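You operate a simulated robot arm through the tools that you are given. There is no shell and no other tool.

You are at the controls of a simulated robot arm. One attempt, no reset.

## Task
Put things in order on the wide white table left front. At the end: the black weight stands where the blue glue brush stood; the white teak oil bottle stands where the cream tall standing pack stood; the beige pan brush is on the brown labels carton; the blue glue brush stands where the white teak oil bottle stood; the cream tall standing pack stands where the beige pan brush stood; whatever was shut is shut again. Leave all else as you found it, and nothing knocked over.

It is judged by the outcome, as a careful person would: the job done as asked, and still so three seconds after it is handed in. It fails if anything else is knocked over, pushed out of place, dropped, spilled or broken.

## Robot
A 6-joint arm with a two-finger parallel gripper, fixed in place. Base frame: the origin is at the foot of the arm, x ahead of it, y to its left, z up; the work surface is at about z = 78. Units: cm, rad, N and s.
With the tool pointing down near the work surface it reaches from about 32 to 74 cm from the base axis. Its first joint turns from -1.152 to 1.152 rad. Payload 2.45 kg.
The TCP is the grasp point between the finger pads, 2.4 cm short of the fingertips. In the tool frame z runs along the fingers and y along their closing line. The gripper opens to 6.8 cm. The fingers are 1.7 cm wide and 1 cm thick; the gripper's body (4 by 7 cm) begins 4.1 cm behind the TCP.
Orientation is told as [roll, pitch, yaw] about the base's x, y, z axes, in that order, counted from this pose: with the fingers straight down and closing along the base's y, the tool's x points along the base's -x, its y along +y and its z along -z.

## Interface
- The arm moves only by the tool apply_moves. Its argument "moves" is a list of rows, each a list of 7 numbers: the shift along the base's x, y, z in cm, then the turn, a rotation vector about the base's x, y, z in rad, then the gripper command, from -1 (shut) to 1 (fully open), values between in proportion. In form: [[tx, ty, tz, wx, wy, wz, grip], ...]. A call has 1 to 20 rows; each row shifts and turns the commanded pose from where the row before left it. Rows are played at 5 a second. More than 5 cm and 0.15 rad between two rows, or a gripper value outside its range, and nothing of the call is played. Where a pose cannot be reached the arm comes as near as it can. A force on the tool above 40 N (or 10 N above the force at the start of the call, whichever is more), or a blocked arm, ends the call early, and 0.2 s more pass. Each finger travels about 10.8 cm/s and halts on what it meets, pressing with about 26 N; the grip force reading is that of the motor and also rises with nothing between the fingers. The clock runs only during rows and for 0.2 s after the last one: add rows that do not move to give the fingers time. The reply holds the time, the measured pose of the TCP, the force on the tool along the base axes, the opening and the grip force, in the units named above and with some noise, with the torque about the TCP (base axes, N m) and any sound that the robot's microphone picked up, and new pictures: "show" is both (left out), scene, wrist or none.
- Cameras (640 x 400 px; columns grow to the right, rows downward): "scene" is fixed at [15.6, 40.68, 145.81]; the picture's right is [-0.84, -0.55, 0.00], its down [-0.34, 0.52, -0.78] and it looks along [0.43, -0.65, -0.62] (base axes); focal length 325 px, centre (320, 200). "wrist" rides on the gripper at [8.4, 1.1, -7.5] in the tool frame; the picture's right is [-0.13, 0.99, 0.00], its down [-0.60, -0.08, -0.79] and it looks along [-0.79, -0.10, 0.61] (tool axes); focal length 251 px, centre (320, 200). There is no depth. A picture from a camera that has moved, and an enlarged one, comes with that camera's place and axes in the base frame and with its lens.
- inspect(camera, box): a new picture of the part [left, top, right, bottom] of that camera's present view, enlarged. No time passes.
- sign_off(): hands the job in; it is judged then, once.

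Places have to be worked out from the pictures, the camera data and where the tool is seen. Open the gripper and draw the arm clear of the work before you hand the job in, unless the task says otherwise.

The tools are called after "Request:" by a JSON object that holds its "op" and its "data". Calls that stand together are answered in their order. apply_moves: Moves the arm, as the interface text tells. Its arguments: {"type":"object","properties":{"moves":{"type":"array","items":{"type":"array","items":{"type":"number"}}},"show":{"type":"string","enum":["both","scene","wrist","none"]}},"required":["moves"]} The other tools are called the same way: inspect (camera, box) takes an enlarged picture of a part of a camera's view; sign_off () hands the job in.

At the start:

```text
t: 0.0
tcp_pos: [42.08, 0.44, 109.16]
tcp_rot: [0.001, 0.0, 0.001]
force: [0.0, 0.1, -0.5]
wrist_torque: [0.01, 0.01, 0.02]
opening: 6.8
gripper_force: 0.0
```

scene: 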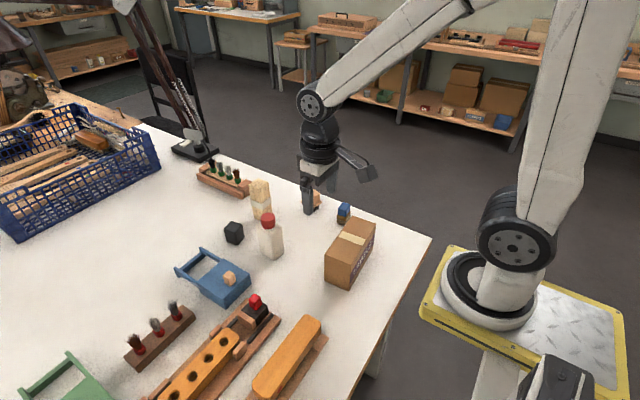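
wrist: 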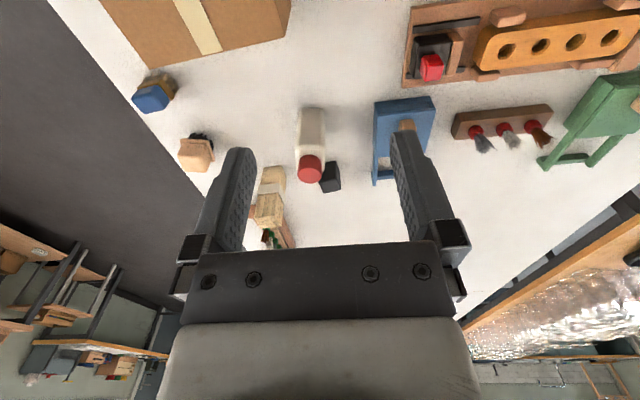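

I start by looking closely at both camera views to identify the objects.

Request:
{"op": "inspect", "data": {"camera": "scene", "box": [160, 140, 400, 290]}}

Request:
{"op": "inspect", "data": {"camera": "wrist", "box": [100, 0, 420, 200]}}

Request:
{"op": "inspect", "data": {"camera": "scene", "box": [0, 240, 400, 400]}}

Request:
{"op": "inspect", "data": {"camera": "wrist", "box": [100, 80, 420, 280]}}

```text
2.67 times, centred on (280, 215) of scene
camera zoom: at [15.6, 40.68, 145.81], right [-0.84, -0.55, 0.0], down [-0.34, 0.52, -0.78], along [0.43, -0.65, -0.62], focal length 867 px, centre (427, 160)
```

zoom: 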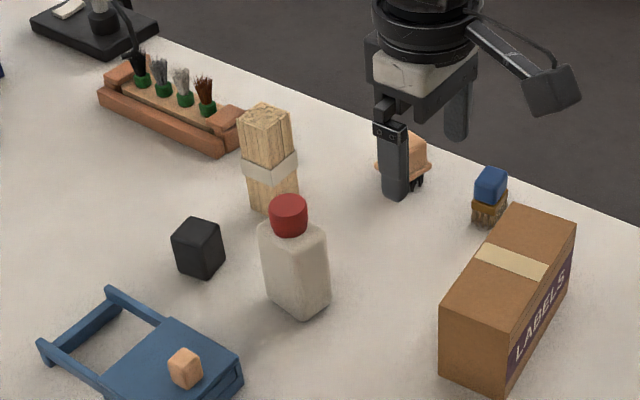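

```text
2.00 times, centred on (260, 100) of wrist
camera zoom: at [33.72, 1.5, 116.66], right [0.13, 0.99, 0.0], down [0.6, -0.08, 0.79], along [0.79, -0.1, -0.61], focal length 503 px, centre (440, 400)
```

zoom: 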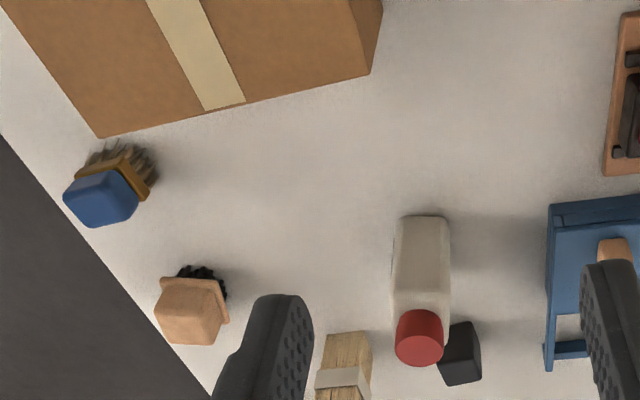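

```text
1.60 times, centred on (200, 320) of scene
camera zoom: at [15.6, 40.68, 145.81], right [-0.84, -0.55, 0.0], down [-0.34, 0.52, -0.78], along [0.43, -0.65, -0.62], focal length 520 px, centre (512, 8)
```

zoom: 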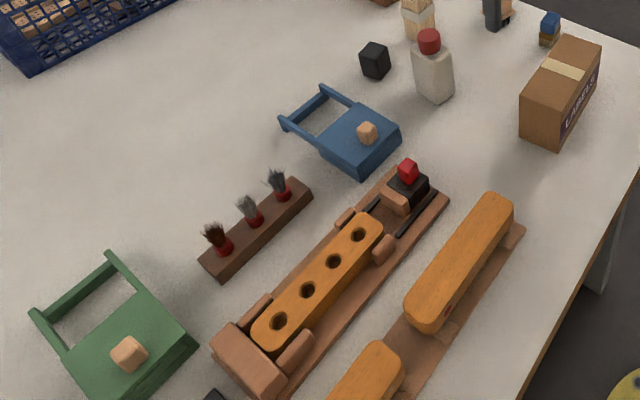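

```text
2.00 times, centred on (260, 180) of wrist
camera zoom: at [33.72, 1.5, 116.66], right [0.13, 0.99, 0.0], down [0.6, -0.08, 0.79], along [0.79, -0.1, -0.61], focal length 503 px, centre (440, 240)
```

zoom: 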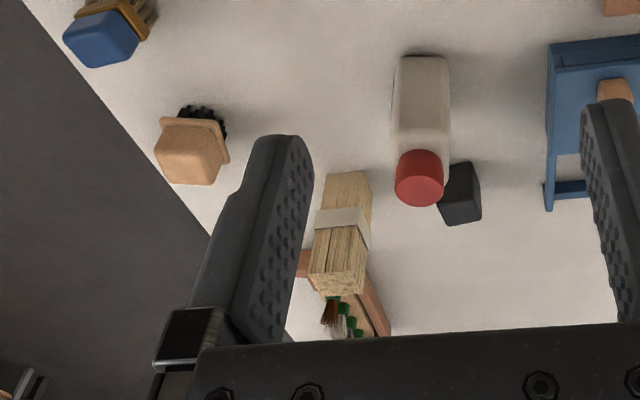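

The scene and wrist views agree on these rough positions:

| Object | x, y (cm) |
|---|---|
| Pan brush | (62, -25) |
| Glue brush | (50.6, -26) |
| Tall pack | (72.5, -14) |
| Bottle | (61, -4) |
| Weight | (73.5, -2) |
| Carton | centre (40, -12), top z about 87 |

The moves can run as a simple chain, starting with the pan brush, so I go to a hover over it for a closer look.

Request:
{"op": "apply_moves", "data": {"moves": [[2.2, -3.2, -0.9, 0, 0, 0, 1], [2.2, -3.2, -0.9, 0, 0, 0, 1], [2.2, -3.2, -0.9, 0, 0, 0, 1], [2.2, -3.2, -0.9, 0, 0, 0, 1], [2.2, -3.2, -0.9, 0, 0, 0, 1], [2.2, -3.2, -0.9, 0, 0, 0, 1], [2.2, -3.2, -0.9, 0, 0, 0, 1], [2.2, -3.2, -0.9, 0, 0, 0, 1], [0, 0, 0, 0, 0, 0, 1], [0, 0, 0, 0, 0, 0, 1]], "show": "both"}}

```text
t: 2.2
tcp_pos: [59.66, -24.93, 101.91]
tcp_rot: [0.001, -0.001, 0.0]
force: [0.6, -0.9, 0.4]
wrist_torque: [-0.04, -0.04, 0.01]
opening: 6.8
gripper_force: 0.2
camera wrist: at [51.25, -23.99, 109.45], right [0.13, 0.99, 0.0], down [0.6, -0.08, 0.79], along [0.79, -0.1, -0.61], focal length 251 px, centre (320, 200)
```

scene: 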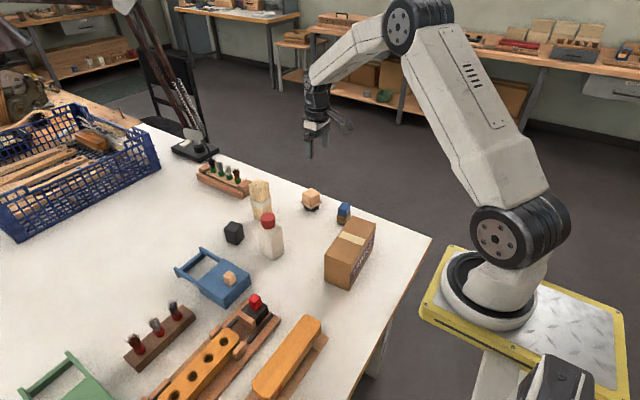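
wrist: 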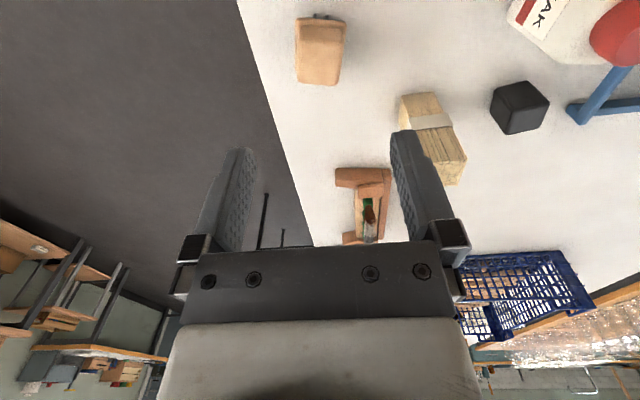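

Now I enlarge both views: the unobstructed scene view, and the pan brush in the wrist view.

Request:
{"op": "inspect", "data": {"camera": "scene", "box": [280, 170, 392, 240]}}

Request:
{"op": "inspect", "data": {"camera": "wrist", "box": [240, 0, 480, 150]}}

Request:
{"op": "inspect", "data": {"camera": "scene", "box": [210, 170, 306, 270]}}

Request:
{"op": "inspect", "data": {"camera": "scene", "box": [300, 200, 396, 300]}}

```text
5.71 times, centred on (336, 205) of scene
camera zoom: at [15.6, 40.68, 145.81], right [-0.84, -0.55, 0.0], down [-0.34, 0.52, -0.78], along [0.43, -0.65, -0.62], focal length 1858 px, centre (229, 171)
```

zoom: 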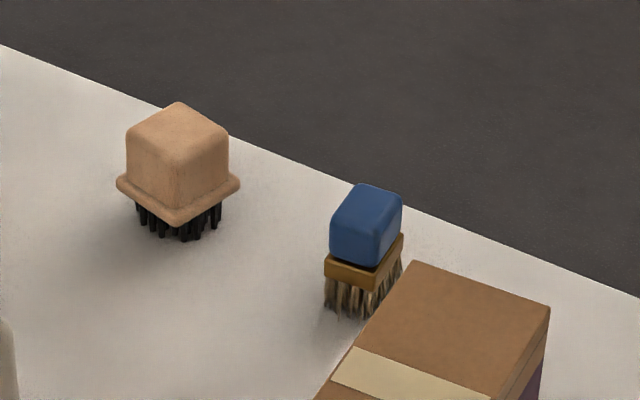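

```text
2.67 times, centred on (360, 75) of wrist
camera zoom: at [51.25, -23.99, 109.45], right [0.13, 0.99, 0.0], down [0.6, -0.08, 0.79], along [0.79, -0.1, -0.61], focal length 670 px, centre (213, 533)
```

zoom: 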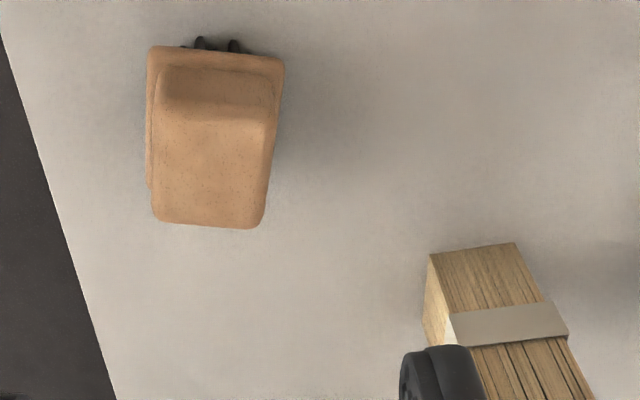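

```text
4.00 times, centred on (258, 220) of scene
camera zoom: at [15.6, 40.68, 145.81], right [-0.84, -0.55, 0.0], down [-0.34, 0.52, -0.78], along [0.43, -0.65, -0.62], focal length 1301 px, centre (568, 120)
```

zoom: 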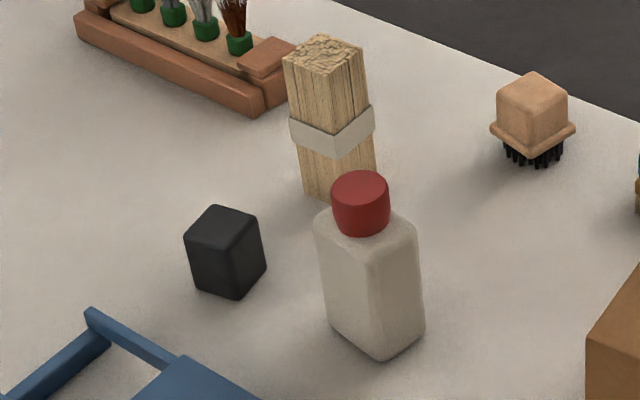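

```text
4.00 times, centred on (348, 250) of scene
camera zoom: at [15.6, 40.68, 145.81], right [-0.84, -0.55, 0.0], down [-0.34, 0.52, -0.78], along [0.43, -0.65, -0.62], focal length 1301 px, centre (208, 0)
```

zoom: 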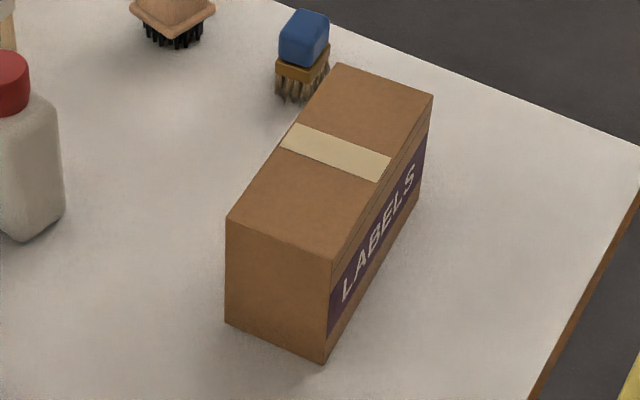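

The wrist view puts the pan brush at about (62.6, -25.4), turned about -0.21 rad, with its top near z = 84. I descend part way above it with that yaw and check alignment.

Request:
{"op": "apply_moves", "data": {"moves": [[0.75, -0.13, -3, 0, 0, -0.0525, 1], [0.75, -0.13, -3, 0, 0, -0.0525, 1], [0.75, -0.13, -3, 0, 0, -0.0525, 1], [0.75, -0.13, -3, 0, 0, -0.0525, 1], [0, 0, 0, 0, 0, 0, 1], [0, 0, 0, 0, 0, 0, 1]], "show": "both"}}

```text
t: 3.6
tcp_pos: [62.63, -25.7, 90.09]
tcp_rot: [0.0, 0.001, -0.211]
force: [0.2, -0.1, -0.3]
wrist_torque: [-0.02, 0.0, -0.01]
opening: 6.8
gripper_force: 0.0
camera wrist: at [54.68, -22.82, 97.58], right [0.33, 0.94, 0.0], down [0.57, -0.2, 0.79], along [0.75, -0.26, -0.61], focal length 251 px, centre (320, 200)
```

scene: 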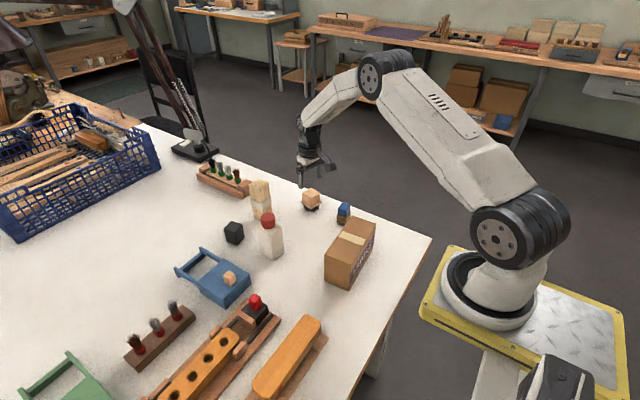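
wrist: 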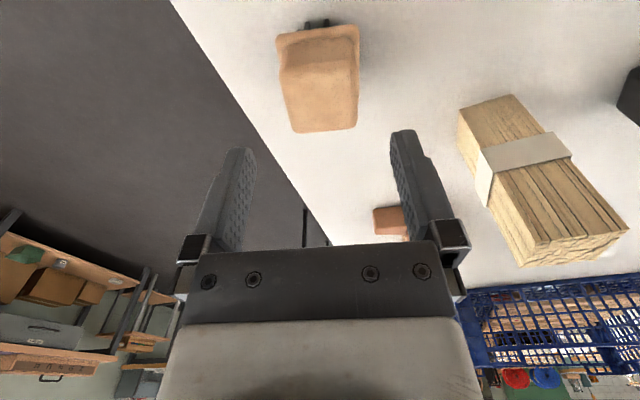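

Request:
{"op": "inspect", "data": {"camera": "wrist", "box": [220, 0, 460, 150]}}

Request:
{"op": "inspect", "data": {"camera": "wrist", "box": [400, 50, 640, 300]}}

```text
2.67 times, centred on (340, 75) of wrist
camera zoom: at [54.68, -22.82, 97.58], right [0.33, 0.94, 0.0], down [0.57, -0.2, 0.79], along [0.75, -0.26, -0.61], focal length 670 px, centre (267, 533)
```

zoom: 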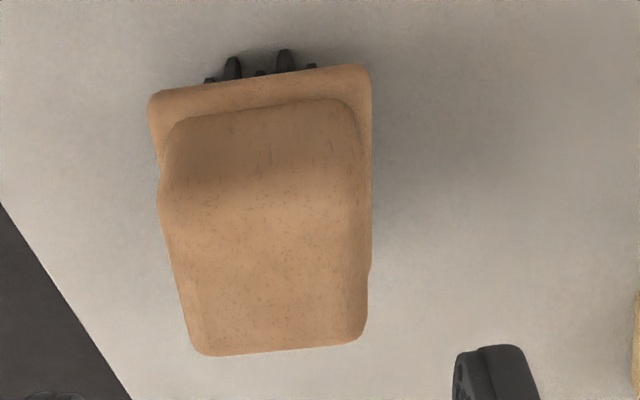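

```text
1.60 times, centred on (520, 175) of wrist
camera zoom: at [54.68, -22.82, 97.58], right [0.33, 0.94, 0.0], down [0.57, -0.2, 0.79], along [0.75, -0.26, -0.61], focal length 402 px, centre (0, 240)
```

zoom: 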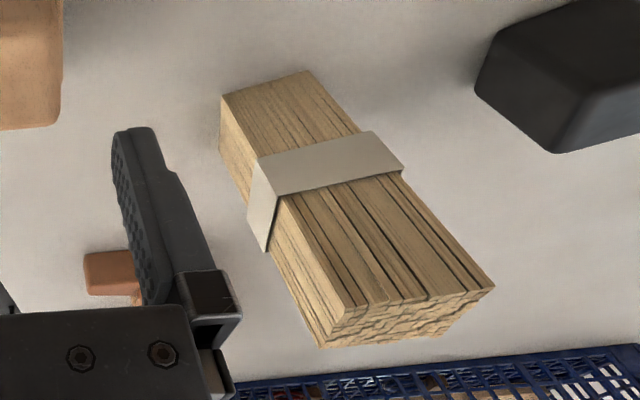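

The brush centre is about 0.3 cm off the TCP; the corrected centre is (62.3, -25.45). The pack stands at about (72.1, -13.6) with its top near z = 90.8. I descend on the brush's block so that the fingertips stay above its flange, then close.

Request:
{"op": "apply_moves", "data": {"moves": [[-0.3, 0.25, -2, 0, 0, 0, 1], [0, 0, -2, 0, 0, 0, 1], [0, 0, -1.5, 0, 0, 0, 1], [0, 0, -1.1, 0, 0, 0, 1], [0, 0, 0, 0, 0, 0, 1], [0, 0, 0, 0, 0, 0, 1]], "show": "both"}}

```text
t: 5.0
tcp_pos: [62.32, -25.52, 83.5]
tcp_rot: [0.001, 0.002, -0.209]
force: [-0.1, 0.4, -0.3]
wrist_torque: [0.0, -0.01, -0.02]
opening: 6.78
gripper_force: 0.1
camera wrist: at [54.39, -22.67, 90.92], right [0.33, 0.94, 0.0], down [0.57, -0.2, 0.79], along [0.75, -0.26, -0.61], focal length 251 px, centre (320, 200)
```

scene: 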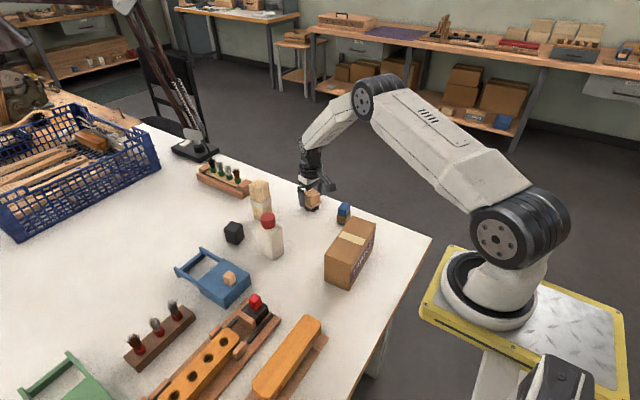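
wrist: 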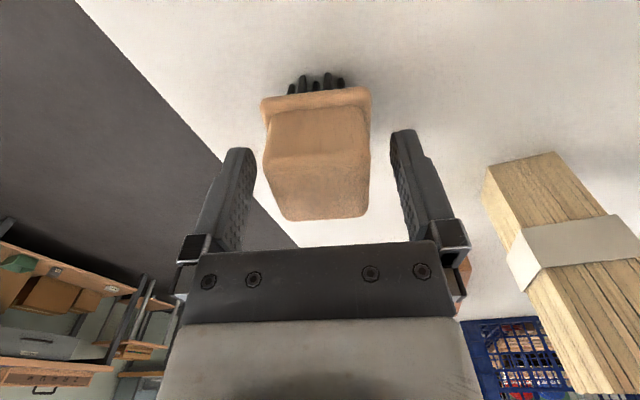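

Request:
{"op": "inspect", "data": {"camera": "wrist", "box": [200, 50, 440, 250]}}

Request:
{"op": "inspect", "data": {"camera": "scene", "box": [280, 160, 360, 220]}}

```text
2.00 times, centred on (320, 150) of wrist
camera zoom: at [54.39, -22.67, 90.92], right [0.33, 0.94, 0.0], down [0.57, -0.2, 0.79], along [0.75, -0.26, -0.61], focal length 503 px, centre (320, 300)
```

zoom: 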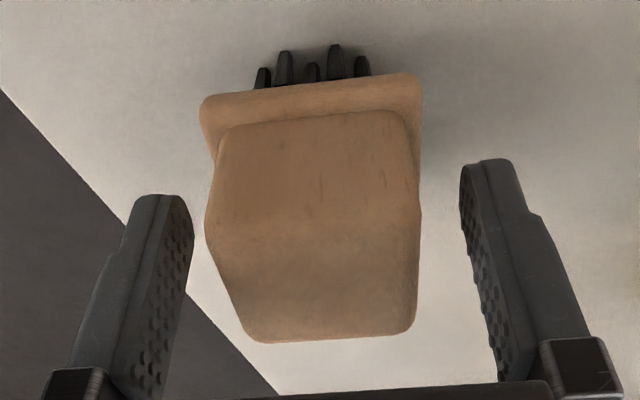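

```text
6.67 times, centred on (320, 190) of scene
camera zoom: at [15.6, 40.68, 145.81], right [-0.84, -0.55, 0.0], down [-0.34, 0.52, -0.78], along [0.43, -0.65, -0.62], focal length 2168 px, centre (320, 267)
```

zoom: 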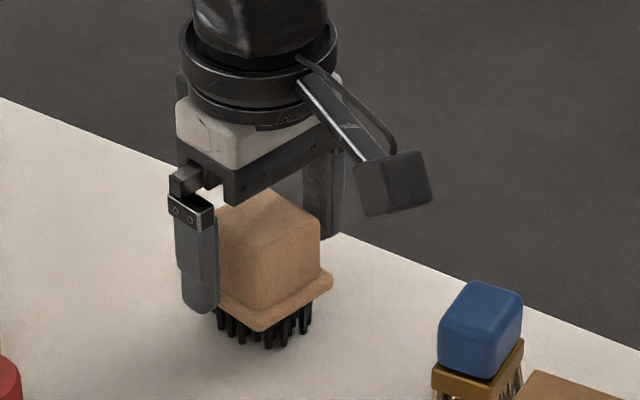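

The block is centred between the fingers and the tips are just above the flange, so I close the gripper.

Request:
{"op": "apply_moves", "data": {"moves": [[0, 0, 0, 0, 0, 0, -1], [0, 0, 0, 0, 0, 0, -1], [0, 0, 0, 0, 0, 0, -1]], "show": "wrist"}}

```text
t: 5.8
tcp_pos: [62.29, -25.55, 83.32]
tcp_rot: [0.0, 0.0, -0.21]
force: [0.9, 0.4, 0.1]
wrist_torque: [-0.01, -0.01, -0.01]
opening: 3.74
gripper_force: 25.8
camera wrist: at [54.39, -22.66, 90.93], right [0.33, 0.94, 0.0], down [0.57, -0.2, 0.79], along [0.75, -0.26, -0.61], focal length 251 px, centre (320, 200)
```

wrist: 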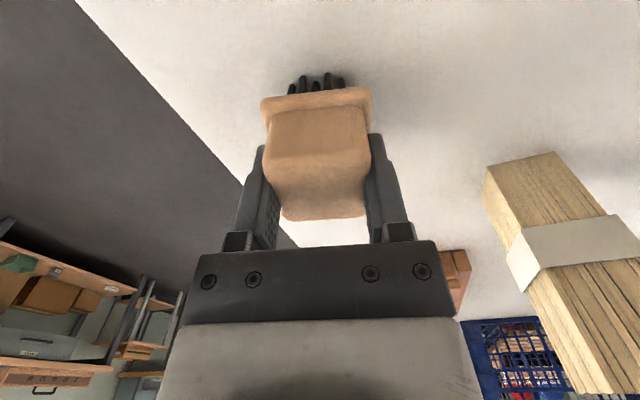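

The brush is held at 3.74 cm opening. I lift it straight up, then carry it over the carton centre while turning to the carton's yaw.

Request:
{"op": "apply_moves", "data": {"moves": [[0, 0, 2, 0, 0, 0, -1], [0, 0, 4, 0, 0, 0, -1], [0, 0, 4, 0, 0, 0, -1], [0, 0, 4, 0, 0, 0, -1], [0, 0, 2.6, 0, 0, 0, -1], [-3.13, 1.93, 0, 0, 0, 0.04, -1], [-3.13, 1.93, 0, 0, 0, 0.04, -1], [-3.13, 1.93, 0, 0, 0, 0.04, -1], [-3.13, 1.93, 0, 0, 0, 0.04, -1], [-3.13, 1.93, 0, 0, 0, 0.04, -1], [-3.13, 1.93, 0, 0, 0, 0.04, -1], [-3.13, 1.93, 0, 0, 0, 0.04, -1], [0, 0, 0, 0, 0, 0, -1], [0, 0, 0, 0, 0, 0, -1]], "show": "both"}}

```text
t: 8.8
tcp_pos: [40.53, -11.86, 100.02]
tcp_rot: [0.0, -0.001, 0.071]
force: [0.2, -0.4, -1.1]
wrist_torque: [-0.01, -0.02, 0.02]
opening: 3.76
gripper_force: 25.9
camera wrist: at [32.16, -11.39, 107.46], right [0.06, 1.0, 0.0], down [0.61, -0.04, 0.79], along [0.79, -0.05, -0.61], focal length 251 px, centre (320, 200)
```

scene: 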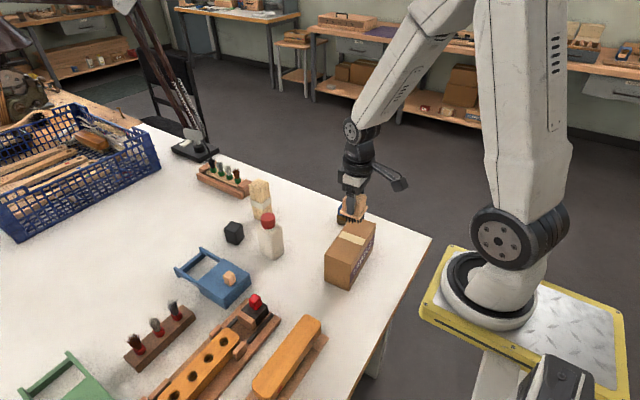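
wrist: 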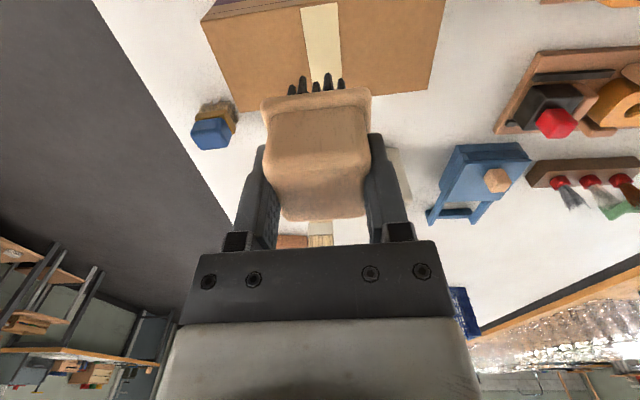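

The carton's far edge is square to the tool and the TCP is within 0.4 cm of the carton's middle. I lower the brush to about 1 cm above the top.

Request:
{"op": "apply_moves", "data": {"moves": [[0, 0.2, -2.5, 0, 0, 0, -1], [0, 0, -2, 0, 0, 0, -1], [0, 0, -1, 0, 0, 0, -1], [0, 0, 0, 0, 0, 0, -1], [0, 0, 0, 0, 0, 0, -1]], "show": "both"}}

Request:
{"op": "inspect", "data": {"camera": "scene", "box": [310, 160, 410, 240]}}

Request:
{"op": "inspect", "data": {"camera": "wrist", "box": [200, 0, 440, 150]}}

```text
t: 10.0
tcp_pos: [40.45, -11.71, 94.31]
tcp_rot: [-0.002, -0.001, 0.07]
force: [-0.1, -0.2, -1.6]
wrist_torque: [0.01, 0.02, -0.02]
opening: 3.75
gripper_force: 25.8
camera wrist: at [32.12, -11.33, 101.92], right [0.06, 1.0, 0.0], down [0.61, -0.04, 0.79], along [0.79, -0.05, -0.61], focal length 251 px, centre (320, 200)
```

scene: 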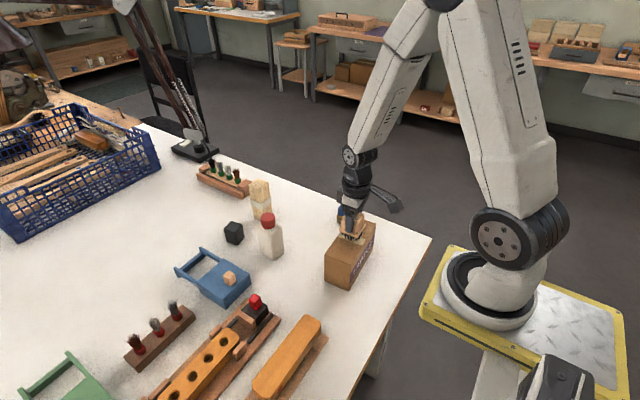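
wrist: 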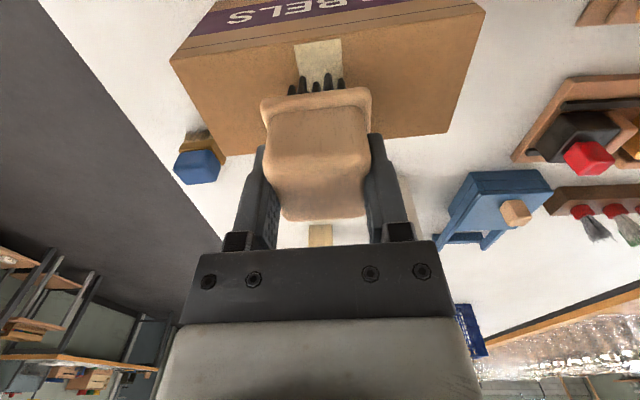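

```text
5.00 times, centred on (360, 200) of scene
camera zoom: at [15.6, 40.68, 145.81], right [-0.84, -0.55, 0.0], down [-0.34, 0.52, -0.78], along [0.43, -0.65, -0.62], focal length 1626 px, centre (120, 200)
```

zoom: 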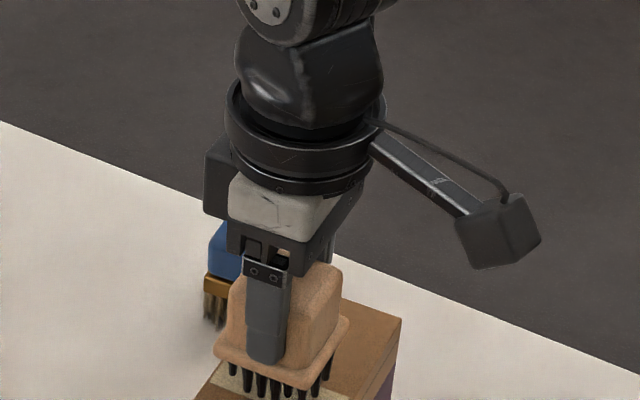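

```text
2.67 times, centred on (320, 75) of wrist
camera zoom: at [32.12, -11.33, 101.92], right [0.06, 1.0, 0.0], down [0.61, -0.04, 0.79], along [0.79, -0.05, -0.61], focal length 670 px, centre (320, 533)
```

zoom: 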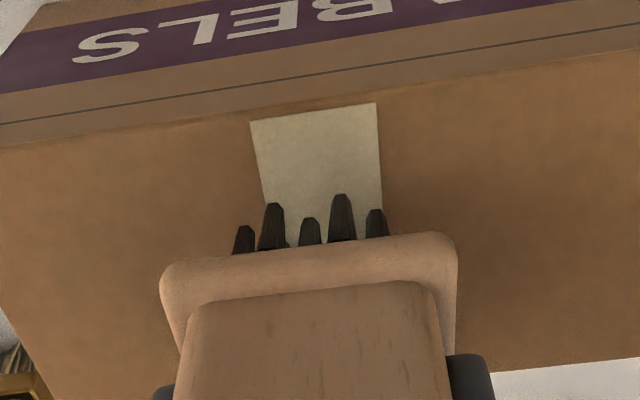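

The brush is well inside the carton top, about 1 cm above it. I lower it in small steps and watch the force.

Request:
{"op": "apply_moves", "data": {"moves": [[0, 0, -0.3, 0, 0, 0, -1], [0, 0, -0.3, 0, 0, 0, -1], [0, 0, -0.2, 0, 0, 0, -1], [0, 0, 0, 0, 0, 0, -1]], "show": "wrist"}}

Request:
{"op": "inspect", "data": {"camera": "wrist", "box": [200, 0, 440, 150]}}

```text
t: 11.0
tcp_pos: [40.55, -11.68, 93.62]
tcp_rot: [0.001, 0.0, 0.069]
force: [-0.9, -0.1, -0.9]
wrist_torque: [0.01, 0.0, -0.01]
opening: 3.75
gripper_force: 26.4
camera wrist: at [32.12, -11.31, 101.12], right [0.06, 1.0, 0.0], down [0.61, -0.04, 0.79], along [0.79, -0.05, -0.61], focal length 251 px, centre (320, 200)
```

wrist: 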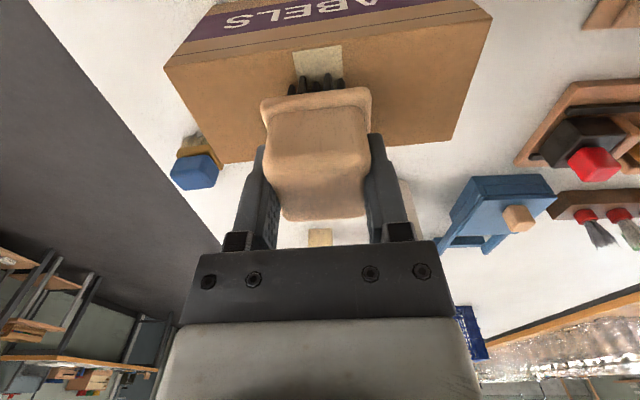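

```text
2.67 times, centred on (320, 75) of wrist
camera zoom: at [32.12, -11.31, 101.12], right [0.06, 1.0, 0.0], down [0.61, -0.04, 0.79], along [0.79, -0.05, -0.61], focal length 670 px, centre (320, 533)
```

zoom: 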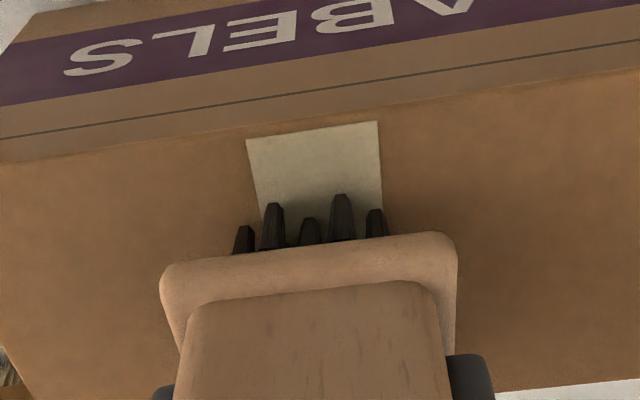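

The force is unchanged, so there is no contact yet. I keep lowering in 0.15 cm steps.

Request:
{"op": "apply_moves", "data": {"moves": [[0, 0, -0.15, 0, 0, 0, -1], [0, 0, -0.15, 0, 0, 0, -1], [0, 0, 0, 0, 0, 0, -1]], "show": "none"}}

```text
t: 11.8
tcp_pos: [40.5, -11.77, 93.37]
tcp_rot: [0.0, -0.002, 0.07]
force: [-2.5, -3.9, 17.7]
wrist_torque: [-0.08, 0.32, 0.01]
opening: 3.74
gripper_force: 25.6
```

Contact is confirmed (about 18 N up at z = 93.4), matching the estimate. I ease off slightly, open, and rise straight up.

Request:
{"op": "apply_moves", "data": {"moves": [[0, 0, 0.12, 0, 0, 0, -1], [0, 0, 0, 0, 0, 0, 0.5], [0, 0, 0, 0, 0, 0, 1], [0, 0, 0, 0, 0, 0, 1], [0, 0, 2, 0, 0, 0, 1], [0, 0, 4, 0, 0, 0, 1], [0, 0, 4, 0, 0, 0, 1], [0, 0, 0, 0, 0, 0, 1]], "show": "both"}}

Request:
{"op": "inspect", "data": {"camera": "wrist", "box": [160, 0, 480, 200]}}

Request:
{"op": "inspect", "data": {"camera": "scene", "box": [310, 170, 410, 290]}}

```text
t: 13.6
tcp_pos: [40.64, -11.27, 103.36]
tcp_rot: [0.0, -0.001, 0.07]
force: [-0.1, 0.3, -0.1]
wrist_torque: [0.04, 0.0, 0.03]
opening: 6.82
gripper_force: 0.0
camera wrist: at [32.13, -10.81, 110.83], right [0.06, 1.0, 0.0], down [0.61, -0.04, 0.79], along [0.79, -0.05, -0.61], focal length 251 px, centre (320, 200)
```

scene: 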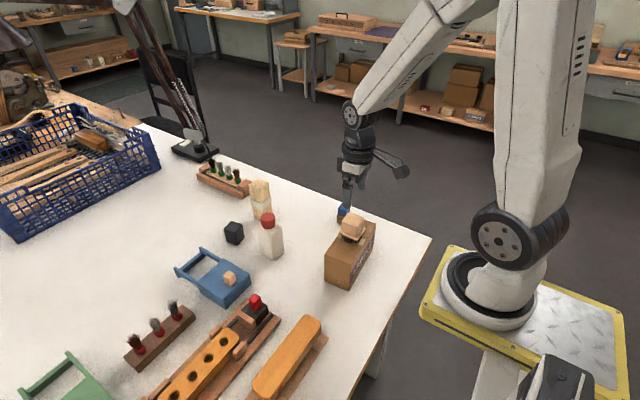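
wrist: 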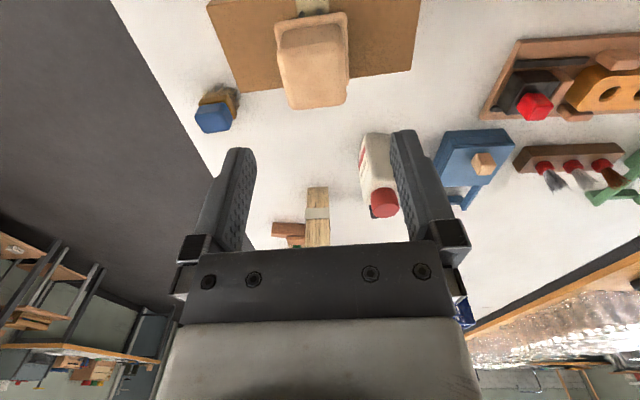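

```text
2.00 times, centred on (320, 100) of wrist
camera zoom: at [32.13, -10.81, 110.83], right [0.06, 1.0, 0.0], down [0.61, -0.04, 0.79], along [0.79, -0.05, -0.61], focal length 503 px, centre (320, 400)
```

zoom: 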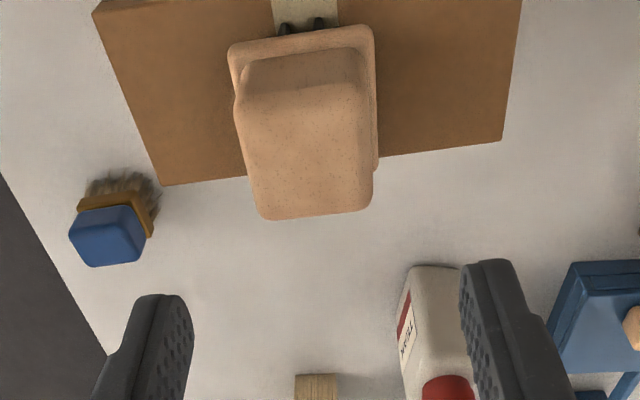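

```text
3.33 times, centred on (360, 230) of scene
camera zoom: at [15.6, 40.68, 145.81], right [-0.84, -0.55, 0.0], down [-0.34, 0.52, -0.78], along [0.43, -0.65, -0.62], focal length 1084 px, centre (187, 100)
```

zoom: 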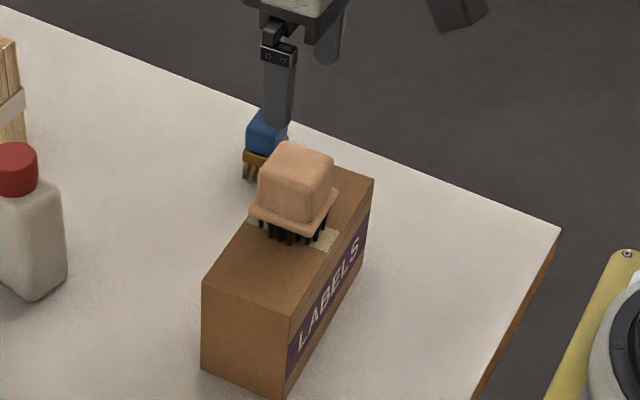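

The pan brush stands upright on the carton and the carton hasn't moved. Next is the tall pack, so I move to a hover above it for a closer look.

Request:
{"op": "apply_moves", "data": {"moves": [[4.3, -0.33, -0.3, 0, 0, 0, 1], [4.3, -0.33, -0.3, 0, 0, 0, 1], [4.3, -0.33, -0.3, 0, 0, 0, 1], [4.3, -0.33, -0.3, 0, 0, 0, 1], [4.3, -0.33, -0.3, 0, 0, 0, 1], [4.3, -0.33, -0.3, 0, 0, 0, 1], [4.3, -0.33, -0.3, 0, 0, 0, 1], [0, 0, 0, 0, 0, 0, 1], [0, 0, 0, 0, 0, 0, 1]], "show": "both"}}

Request:
{"op": "inspect", "data": {"camera": "wrist", "box": [160, 0, 480, 200]}}

```text
t: 15.6
tcp_pos: [70.53, -13.83, 101.86]
tcp_rot: [-0.001, 0.001, 0.069]
force: [0.3, 0.5, 0.4]
wrist_torque: [0.03, -0.01, 0.02]
opening: 6.79
gripper_force: 0.1
camera wrist: at [62.1, -13.38, 109.27], right [0.06, 1.0, 0.0], down [0.61, -0.04, 0.79], along [0.79, -0.05, -0.61], focal length 251 px, centre (320, 200)
```

scene: 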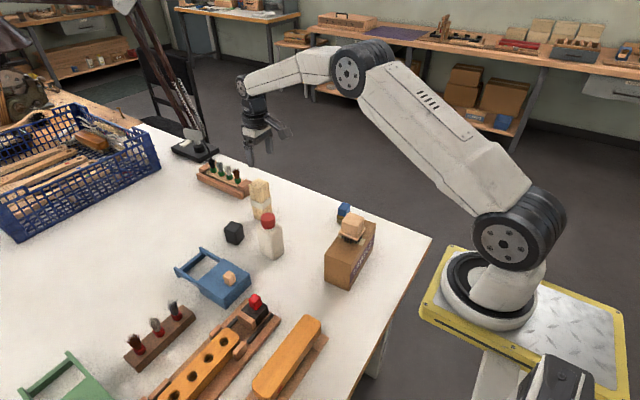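
wrist: 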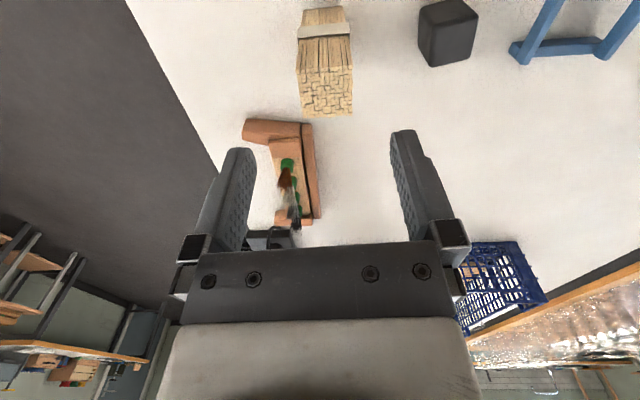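

```text
2.00 times, centred on (320, 100) of wrist
camera zoom: at [62.1, -13.38, 109.27], right [0.06, 1.0, 0.0], down [0.61, -0.04, 0.79], along [0.79, -0.05, -0.61], focal length 503 px, centre (320, 400)
```

zoom: 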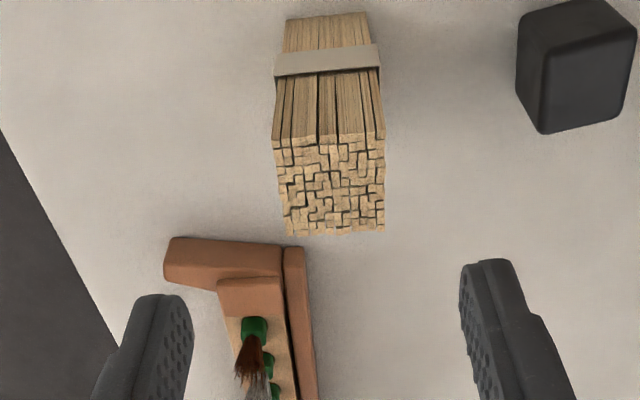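

The pack's top is centred at about (72.5, -13.45) with yaw near 0. I move over it and go down to just above its top.

Request:
{"op": "apply_moves", "data": {"moves": [[1.0, 0.2, 0, 0, 0, -0.03, 1], [0.97, 0.2, 0, 0, 0, -0.03, 1], [0, 0, -3, 0, 0, 0, 1], [0, 0, -2.5, 0, 0, 0, 1], [0, 0, -1.8, 0, 0, 0, 1], [0, 0, 0, 0, 0, 0, 1], [0, 0, 0, 0, 0, 0, 1]], "show": "wrist"}}

Request:
{"op": "inspect", "data": {"camera": "wrist", "box": [160, 0, 480, 200]}}

```text
t: 17.2
tcp_pos: [72.58, -13.57, 94.14]
tcp_rot: [0.001, -0.001, 0.011]
force: [-0.1, 1.0, -0.2]
wrist_torque: [0.01, -0.04, -0.03]
opening: 6.78
gripper_force: 0.1
camera wrist: at [64.16, -12.7, 101.58], right [0.12, 0.99, 0.0], down [0.6, -0.07, 0.79], along [0.79, -0.09, -0.61], focal length 251 px, centre (320, 200)
```

wrist: 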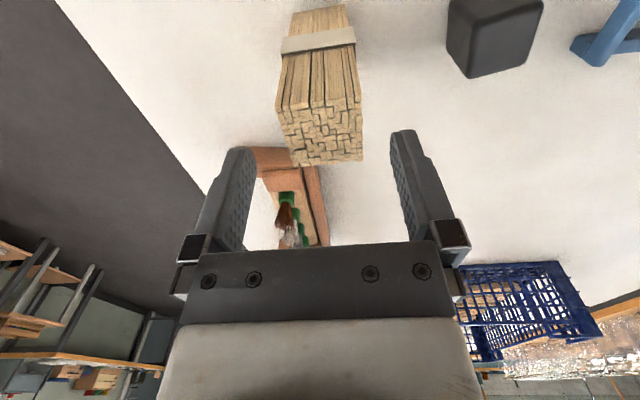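

```text
2.00 times, centred on (320, 100) of wrist
camera zoom: at [64.16, -12.7, 101.58], right [0.12, 0.99, 0.0], down [0.6, -0.07, 0.79], along [0.79, -0.09, -0.61], focal length 503 px, centre (320, 400)
```

zoom: 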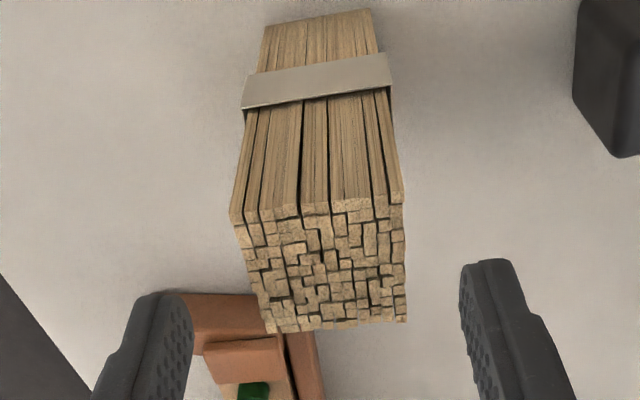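

The pack is aligned, with its centre only about 0.15 cm off the TCP. I adjust and go down to z of about 87.9, so the tips are just above the paper band and the body clears the top.

Request:
{"op": "apply_moves", "data": {"moves": [[0.1, 0.17, -2, 0, 0, 0, 1], [0, 0, -2, 0, 0, 0, 1], [0, 0, -1.5, 0, 0, 0, 1], [0, 0, -0.7, 0, 0, 0, 1], [0, 0, 0, 0, 0, 0, 1], [0, 0, 0, 0, 0, 0, 1]], "show": "both"}}

Request:
{"op": "inspect", "data": {"camera": "wrist", "box": [160, 50, 480, 250]}}

Request:
{"op": "inspect", "data": {"camera": "scene", "box": [210, 110, 310, 230]}}

```text
t: 18.6
tcp_pos: [72.69, -13.56, 87.96]
tcp_rot: [0.001, -0.002, 0.009]
force: [-0.4, -1.1, 0.3]
wrist_torque: [0.0, -0.01, -0.01]
opening: 6.8
gripper_force: 0.0
camera wrist: at [64.35, -12.61, 95.44], right [0.12, 0.99, 0.0], down [0.6, -0.07, 0.79], along [0.79, -0.09, -0.61], focal length 251 px, centre (320, 200)
```

scene: 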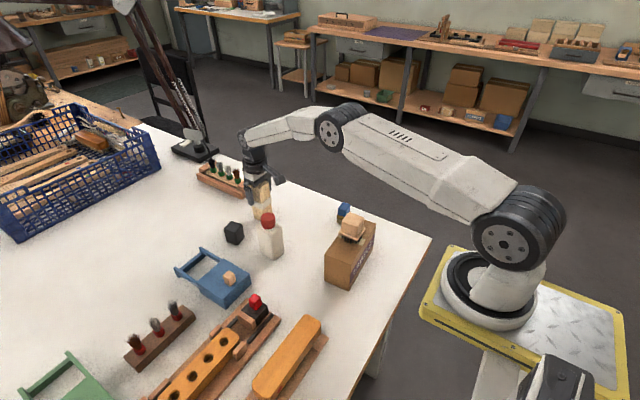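
wrist: 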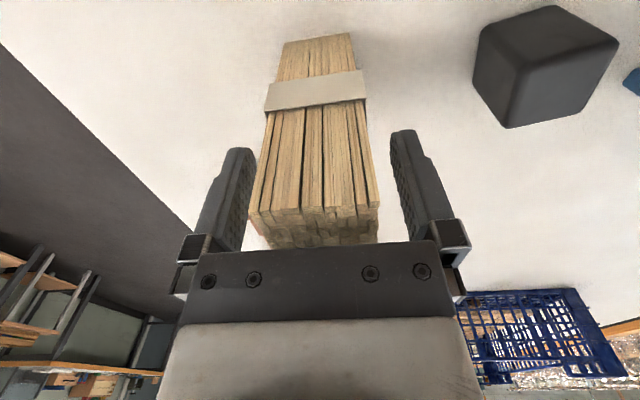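

```text
2.00 times, centred on (320, 150) of wrist
camera zoom: at [64.35, -12.61, 95.44], right [0.12, 0.99, 0.0], down [0.6, -0.07, 0.79], along [0.79, -0.09, -0.61], focal length 503 px, centre (320, 300)
```

zoom: 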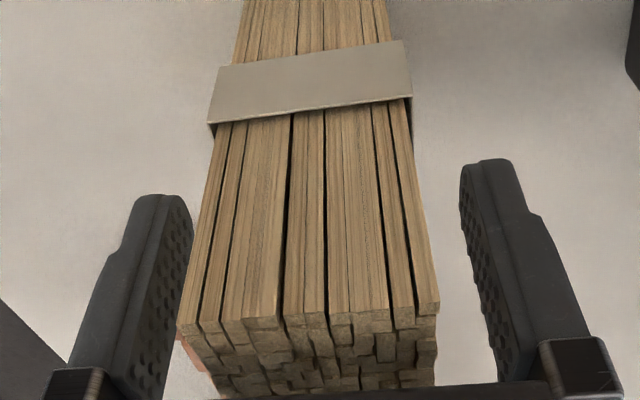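

```text
3.33 times, centred on (260, 170) of scene
camera zoom: at [15.6, 40.68, 145.81], right [-0.84, -0.55, 0.0], down [-0.34, 0.52, -0.78], along [0.43, -0.65, -0.62], focal length 1084 px, centre (520, 300)
```

zoom: 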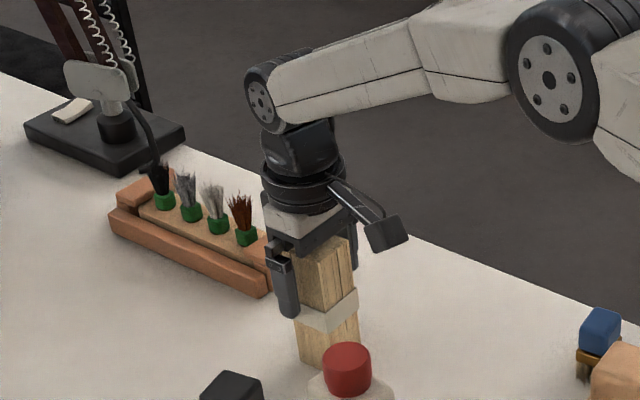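

The fingers straddle the pack above the band with the gripper body just clear of the top. I close and lift slightly.

Request:
{"op": "apply_moves", "data": {"moves": [[0, 0, 0, 0, 0, 0, -1], [0, 0, 0, 0, 0, 0, -1], [0, 0, 0, 0, 0, 0, -1]], "show": "wrist"}}

```text
t: 19.4
tcp_pos: [72.71, -13.65, 87.95]
tcp_rot: [0.001, 0.0, 0.01]
force: [1.9, -0.6, -0.8]
wrist_torque: [-0.02, -0.02, 0.05]
opening: 4.5
gripper_force: 25.9
camera wrist: at [64.35, -12.6, 95.45], right [0.12, 0.99, 0.0], down [0.6, -0.07, 0.79], along [0.79, -0.09, -0.61], focal length 251 px, centre (320, 200)
```

wrist: 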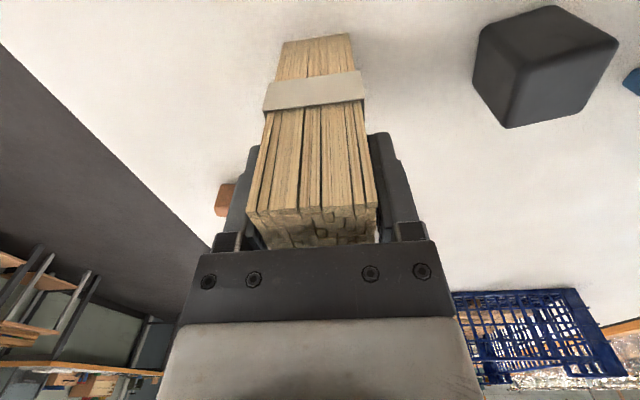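

The grip holds at 4.5 cm opening. I lift 5 cm and check before carrying.

Request:
{"op": "apply_moves", "data": {"moves": [[0, 0, 1, 0, 0, 0, -1], [0, 0, 2, 0, 0, 0, -1], [0, 0, 2, 0, 0, 0, -1], [0, 0, 0, 0, 0, 0, -1]], "show": "both"}}

```text
t: 20.4
tcp_pos: [72.81, -13.69, 92.74]
tcp_rot: [-0.002, 0.001, 0.008]
force: [-0.4, 0.9, -1.3]
wrist_torque: [-0.01, -0.01, -0.02]
opening: 4.48
gripper_force: 26.3
camera wrist: at [64.31, -12.64, 100.31], right [0.12, 0.99, 0.0], down [0.61, -0.07, 0.79], along [0.79, -0.09, -0.61], focal length 251 px, centre (320, 200)
```

scene: 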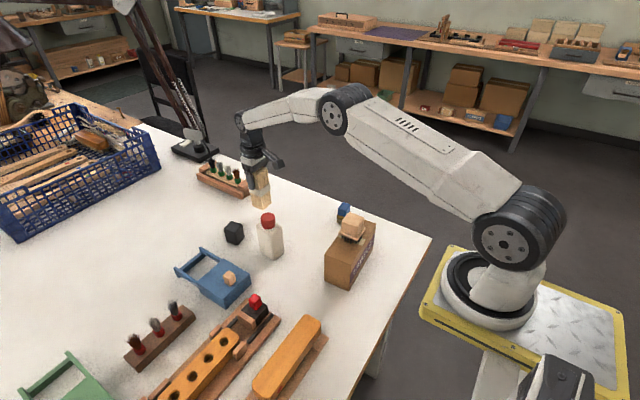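
wrist: 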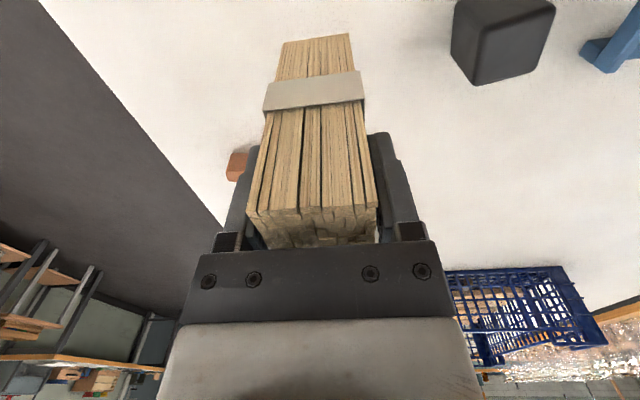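

The pack is lifted upright. I carry it to the pan brush's old spot at (62.3, -25.45), keeping it above the table.

Request:
{"op": "apply_moves", "data": {"moves": [[-2.08, -2.36, 0, 0, 0, 0, -1], [-2.08, -2.36, 0, 0, 0, 0, -1], [-2.08, -2.36, 0, 0, 0, 0, -1], [-2.08, -2.36, 0, 0, 0, 0, -1], [-2.08, -2.36, 0, 0, 0, 0, -1], [0, 0, 0, 0, 0, 0, -1], [0, 0, -2, 0, 0, 0, -1], [0, 0, -1.8, 0, 0, 0, -1], [0, 0, 0, 0, 0, 0, -1], [0, 0, 0, 0, 0, 0, -1]], "show": "both"}}

Request:
{"op": "inspect", "data": {"camera": "scene", "box": [260, 140, 380, 240]}}

```text
t: 22.6
tcp_pos: [62.19, -25.15, 89.07]
tcp_rot: [0.0, 0.001, 0.012]
force: [0.1, 0.7, -1.0]
wrist_torque: [-0.03, 0.0, 0.01]
opening: 4.48
gripper_force: 26.0
camera wrist: at [53.81, -24.21, 96.51], right [0.12, 0.99, 0.0], down [0.6, -0.07, 0.79], along [0.79, -0.1, -0.61], focal length 251 px, centre (320, 200)
```

scene: 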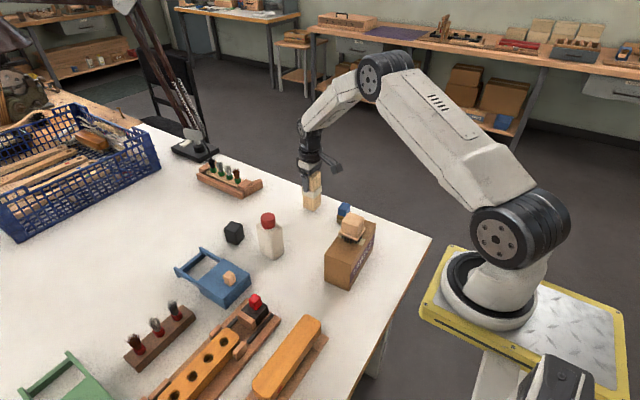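
wrist: 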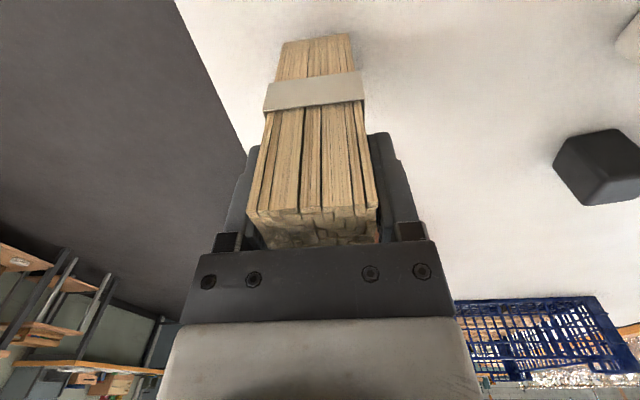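

```text
4.00 times, centred on (320, 190) of scene
camera zoom: at [15.6, 40.68, 145.81], right [-0.84, -0.55, 0.0], down [-0.34, 0.52, -0.78], along [0.43, -0.65, -0.62], focal length 1301 px, centre (320, 240)
```

zoom: 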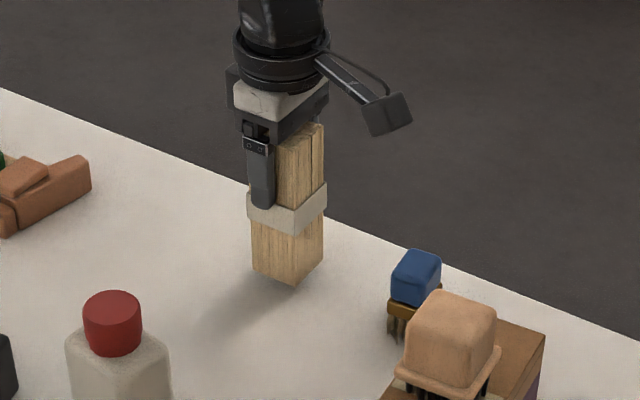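

The pack hangs about 1.1 cm above the spot, offset roughly (0.1, -0.25). I correct that and lower gently until contact.

Request:
{"op": "apply_moves", "data": {"moves": [[0.1, -0.22, -0.4, 0, 0, 0, -1], [0, 0, -0.4, 0, 0, 0, -1], [0, 0, -0.1, 0, 0, 0, -1], [0, 0, 0, 0, 0, 0, -1]], "show": "none"}}

```text
t: 23.6
tcp_pos: [62.27, -25.5, 88.19]
tcp_rot: [-0.001, 0.0, 0.009]
force: [-0.1, -0.1, -1.0]
wrist_torque: [0.0, 0.01, -0.02]
opening: 4.48
gripper_force: 26.3
```

No contact yet (force z still -1 N), so I go down further in 0.1 cm steps.

Request:
{"op": "apply_moves", "data": {"moves": [[0, 0, -0.12, 0, 0, 0, -1], [0, 0, -0.1, 0, 0, 0, -1], [0, 0, 0, 0, 0, 0, -1]], "show": "none"}}

```text
t: 24.4
tcp_pos: [62.15, -25.48, 88.06]
tcp_rot: [-0.001, 0.001, 0.011]
force: [0.4, 0.0, -1.2]
wrist_torque: [0.02, 0.0, 0.0]
opening: 4.47
gripper_force: 26.0
```

Request:
{"op": "apply_moves", "data": {"moves": [[0, 0, -0.1, 0, 0, 0, -1], [0, 0, -0.06, 0, 0, 0, -1], [0, 0, 0, 0, 0, 0, -1]], "show": "none"}}

```text
t: 25.2
tcp_pos: [62.4, -25.47, 87.93]
tcp_rot: [-0.001, -0.003, 0.009]
force: [-5.8, 2.9, 20.0]
wrist_torque: [0.28, 0.49, 0.04]
opening: 4.5
gripper_force: 26.3
```

It is in contact (20 N at z = 87.93). I ease up 0.1 cm, open, and rise clear of the pack.

Request:
{"op": "apply_moves", "data": {"moves": [[0, 0, 0.1, 0, 0, 0, -1], [0, 0, 0, 0, 0, 0, 0], [0, 0, 0, 0, 0, 0, 1], [0, 0, 0, 0, 0, 0, 1], [0, 0, 2, 0, 0, 0, 1], [0, 0, 4, 0, 0, 0, 1], [0, 0, 4, 0, 0, 0, 1], [0, 0, 2, 0, 0, 0, 1], [0, 0, 0, 0, 0, 0, 1]], "show": "both"}}

Request:
{"op": "inspect", "data": {"camera": "scene", "box": [260, 140, 380, 240]}}

```text
t: 27.2
tcp_pos: [62.51, -25.56, 99.82]
tcp_rot: [0.001, 0.0, 0.01]
force: [-0.2, 0.6, -1.1]
wrist_torque: [0.01, -0.04, -0.01]
opening: 6.82
gripper_force: 0.1
camera wrist: at [54.04, -24.56, 107.36], right [0.12, 0.99, 0.0], down [0.61, -0.07, 0.79], along [0.79, -0.09, -0.61], focal length 251 px, centre (320, 200)
```

scene: 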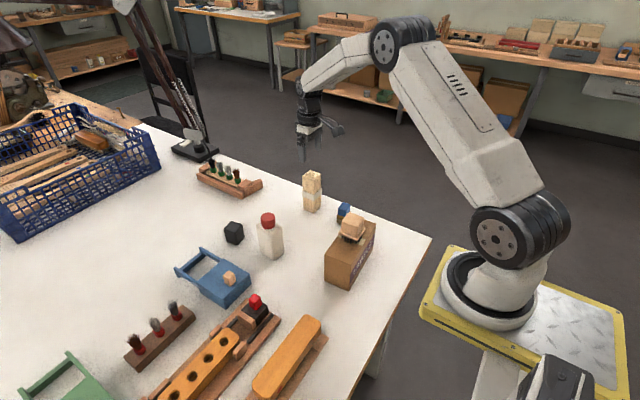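
wrist: 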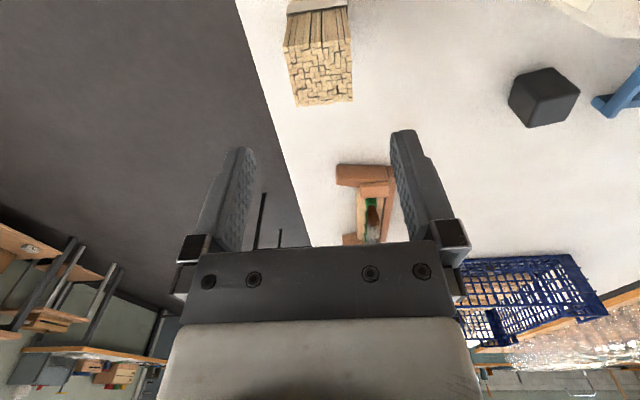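

```text
4.00 times, centred on (320, 190) of scene
camera zoom: at [15.6, 40.68, 145.81], right [-0.84, -0.55, 0.0], down [-0.34, 0.52, -0.78], along [0.43, -0.65, -0.62], focal length 1301 px, centre (320, 240)
```

zoom: 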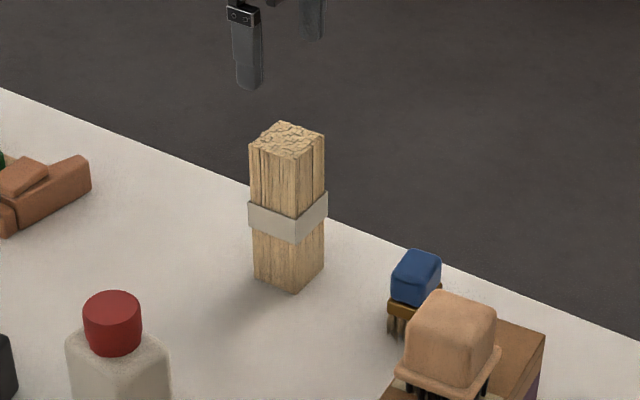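

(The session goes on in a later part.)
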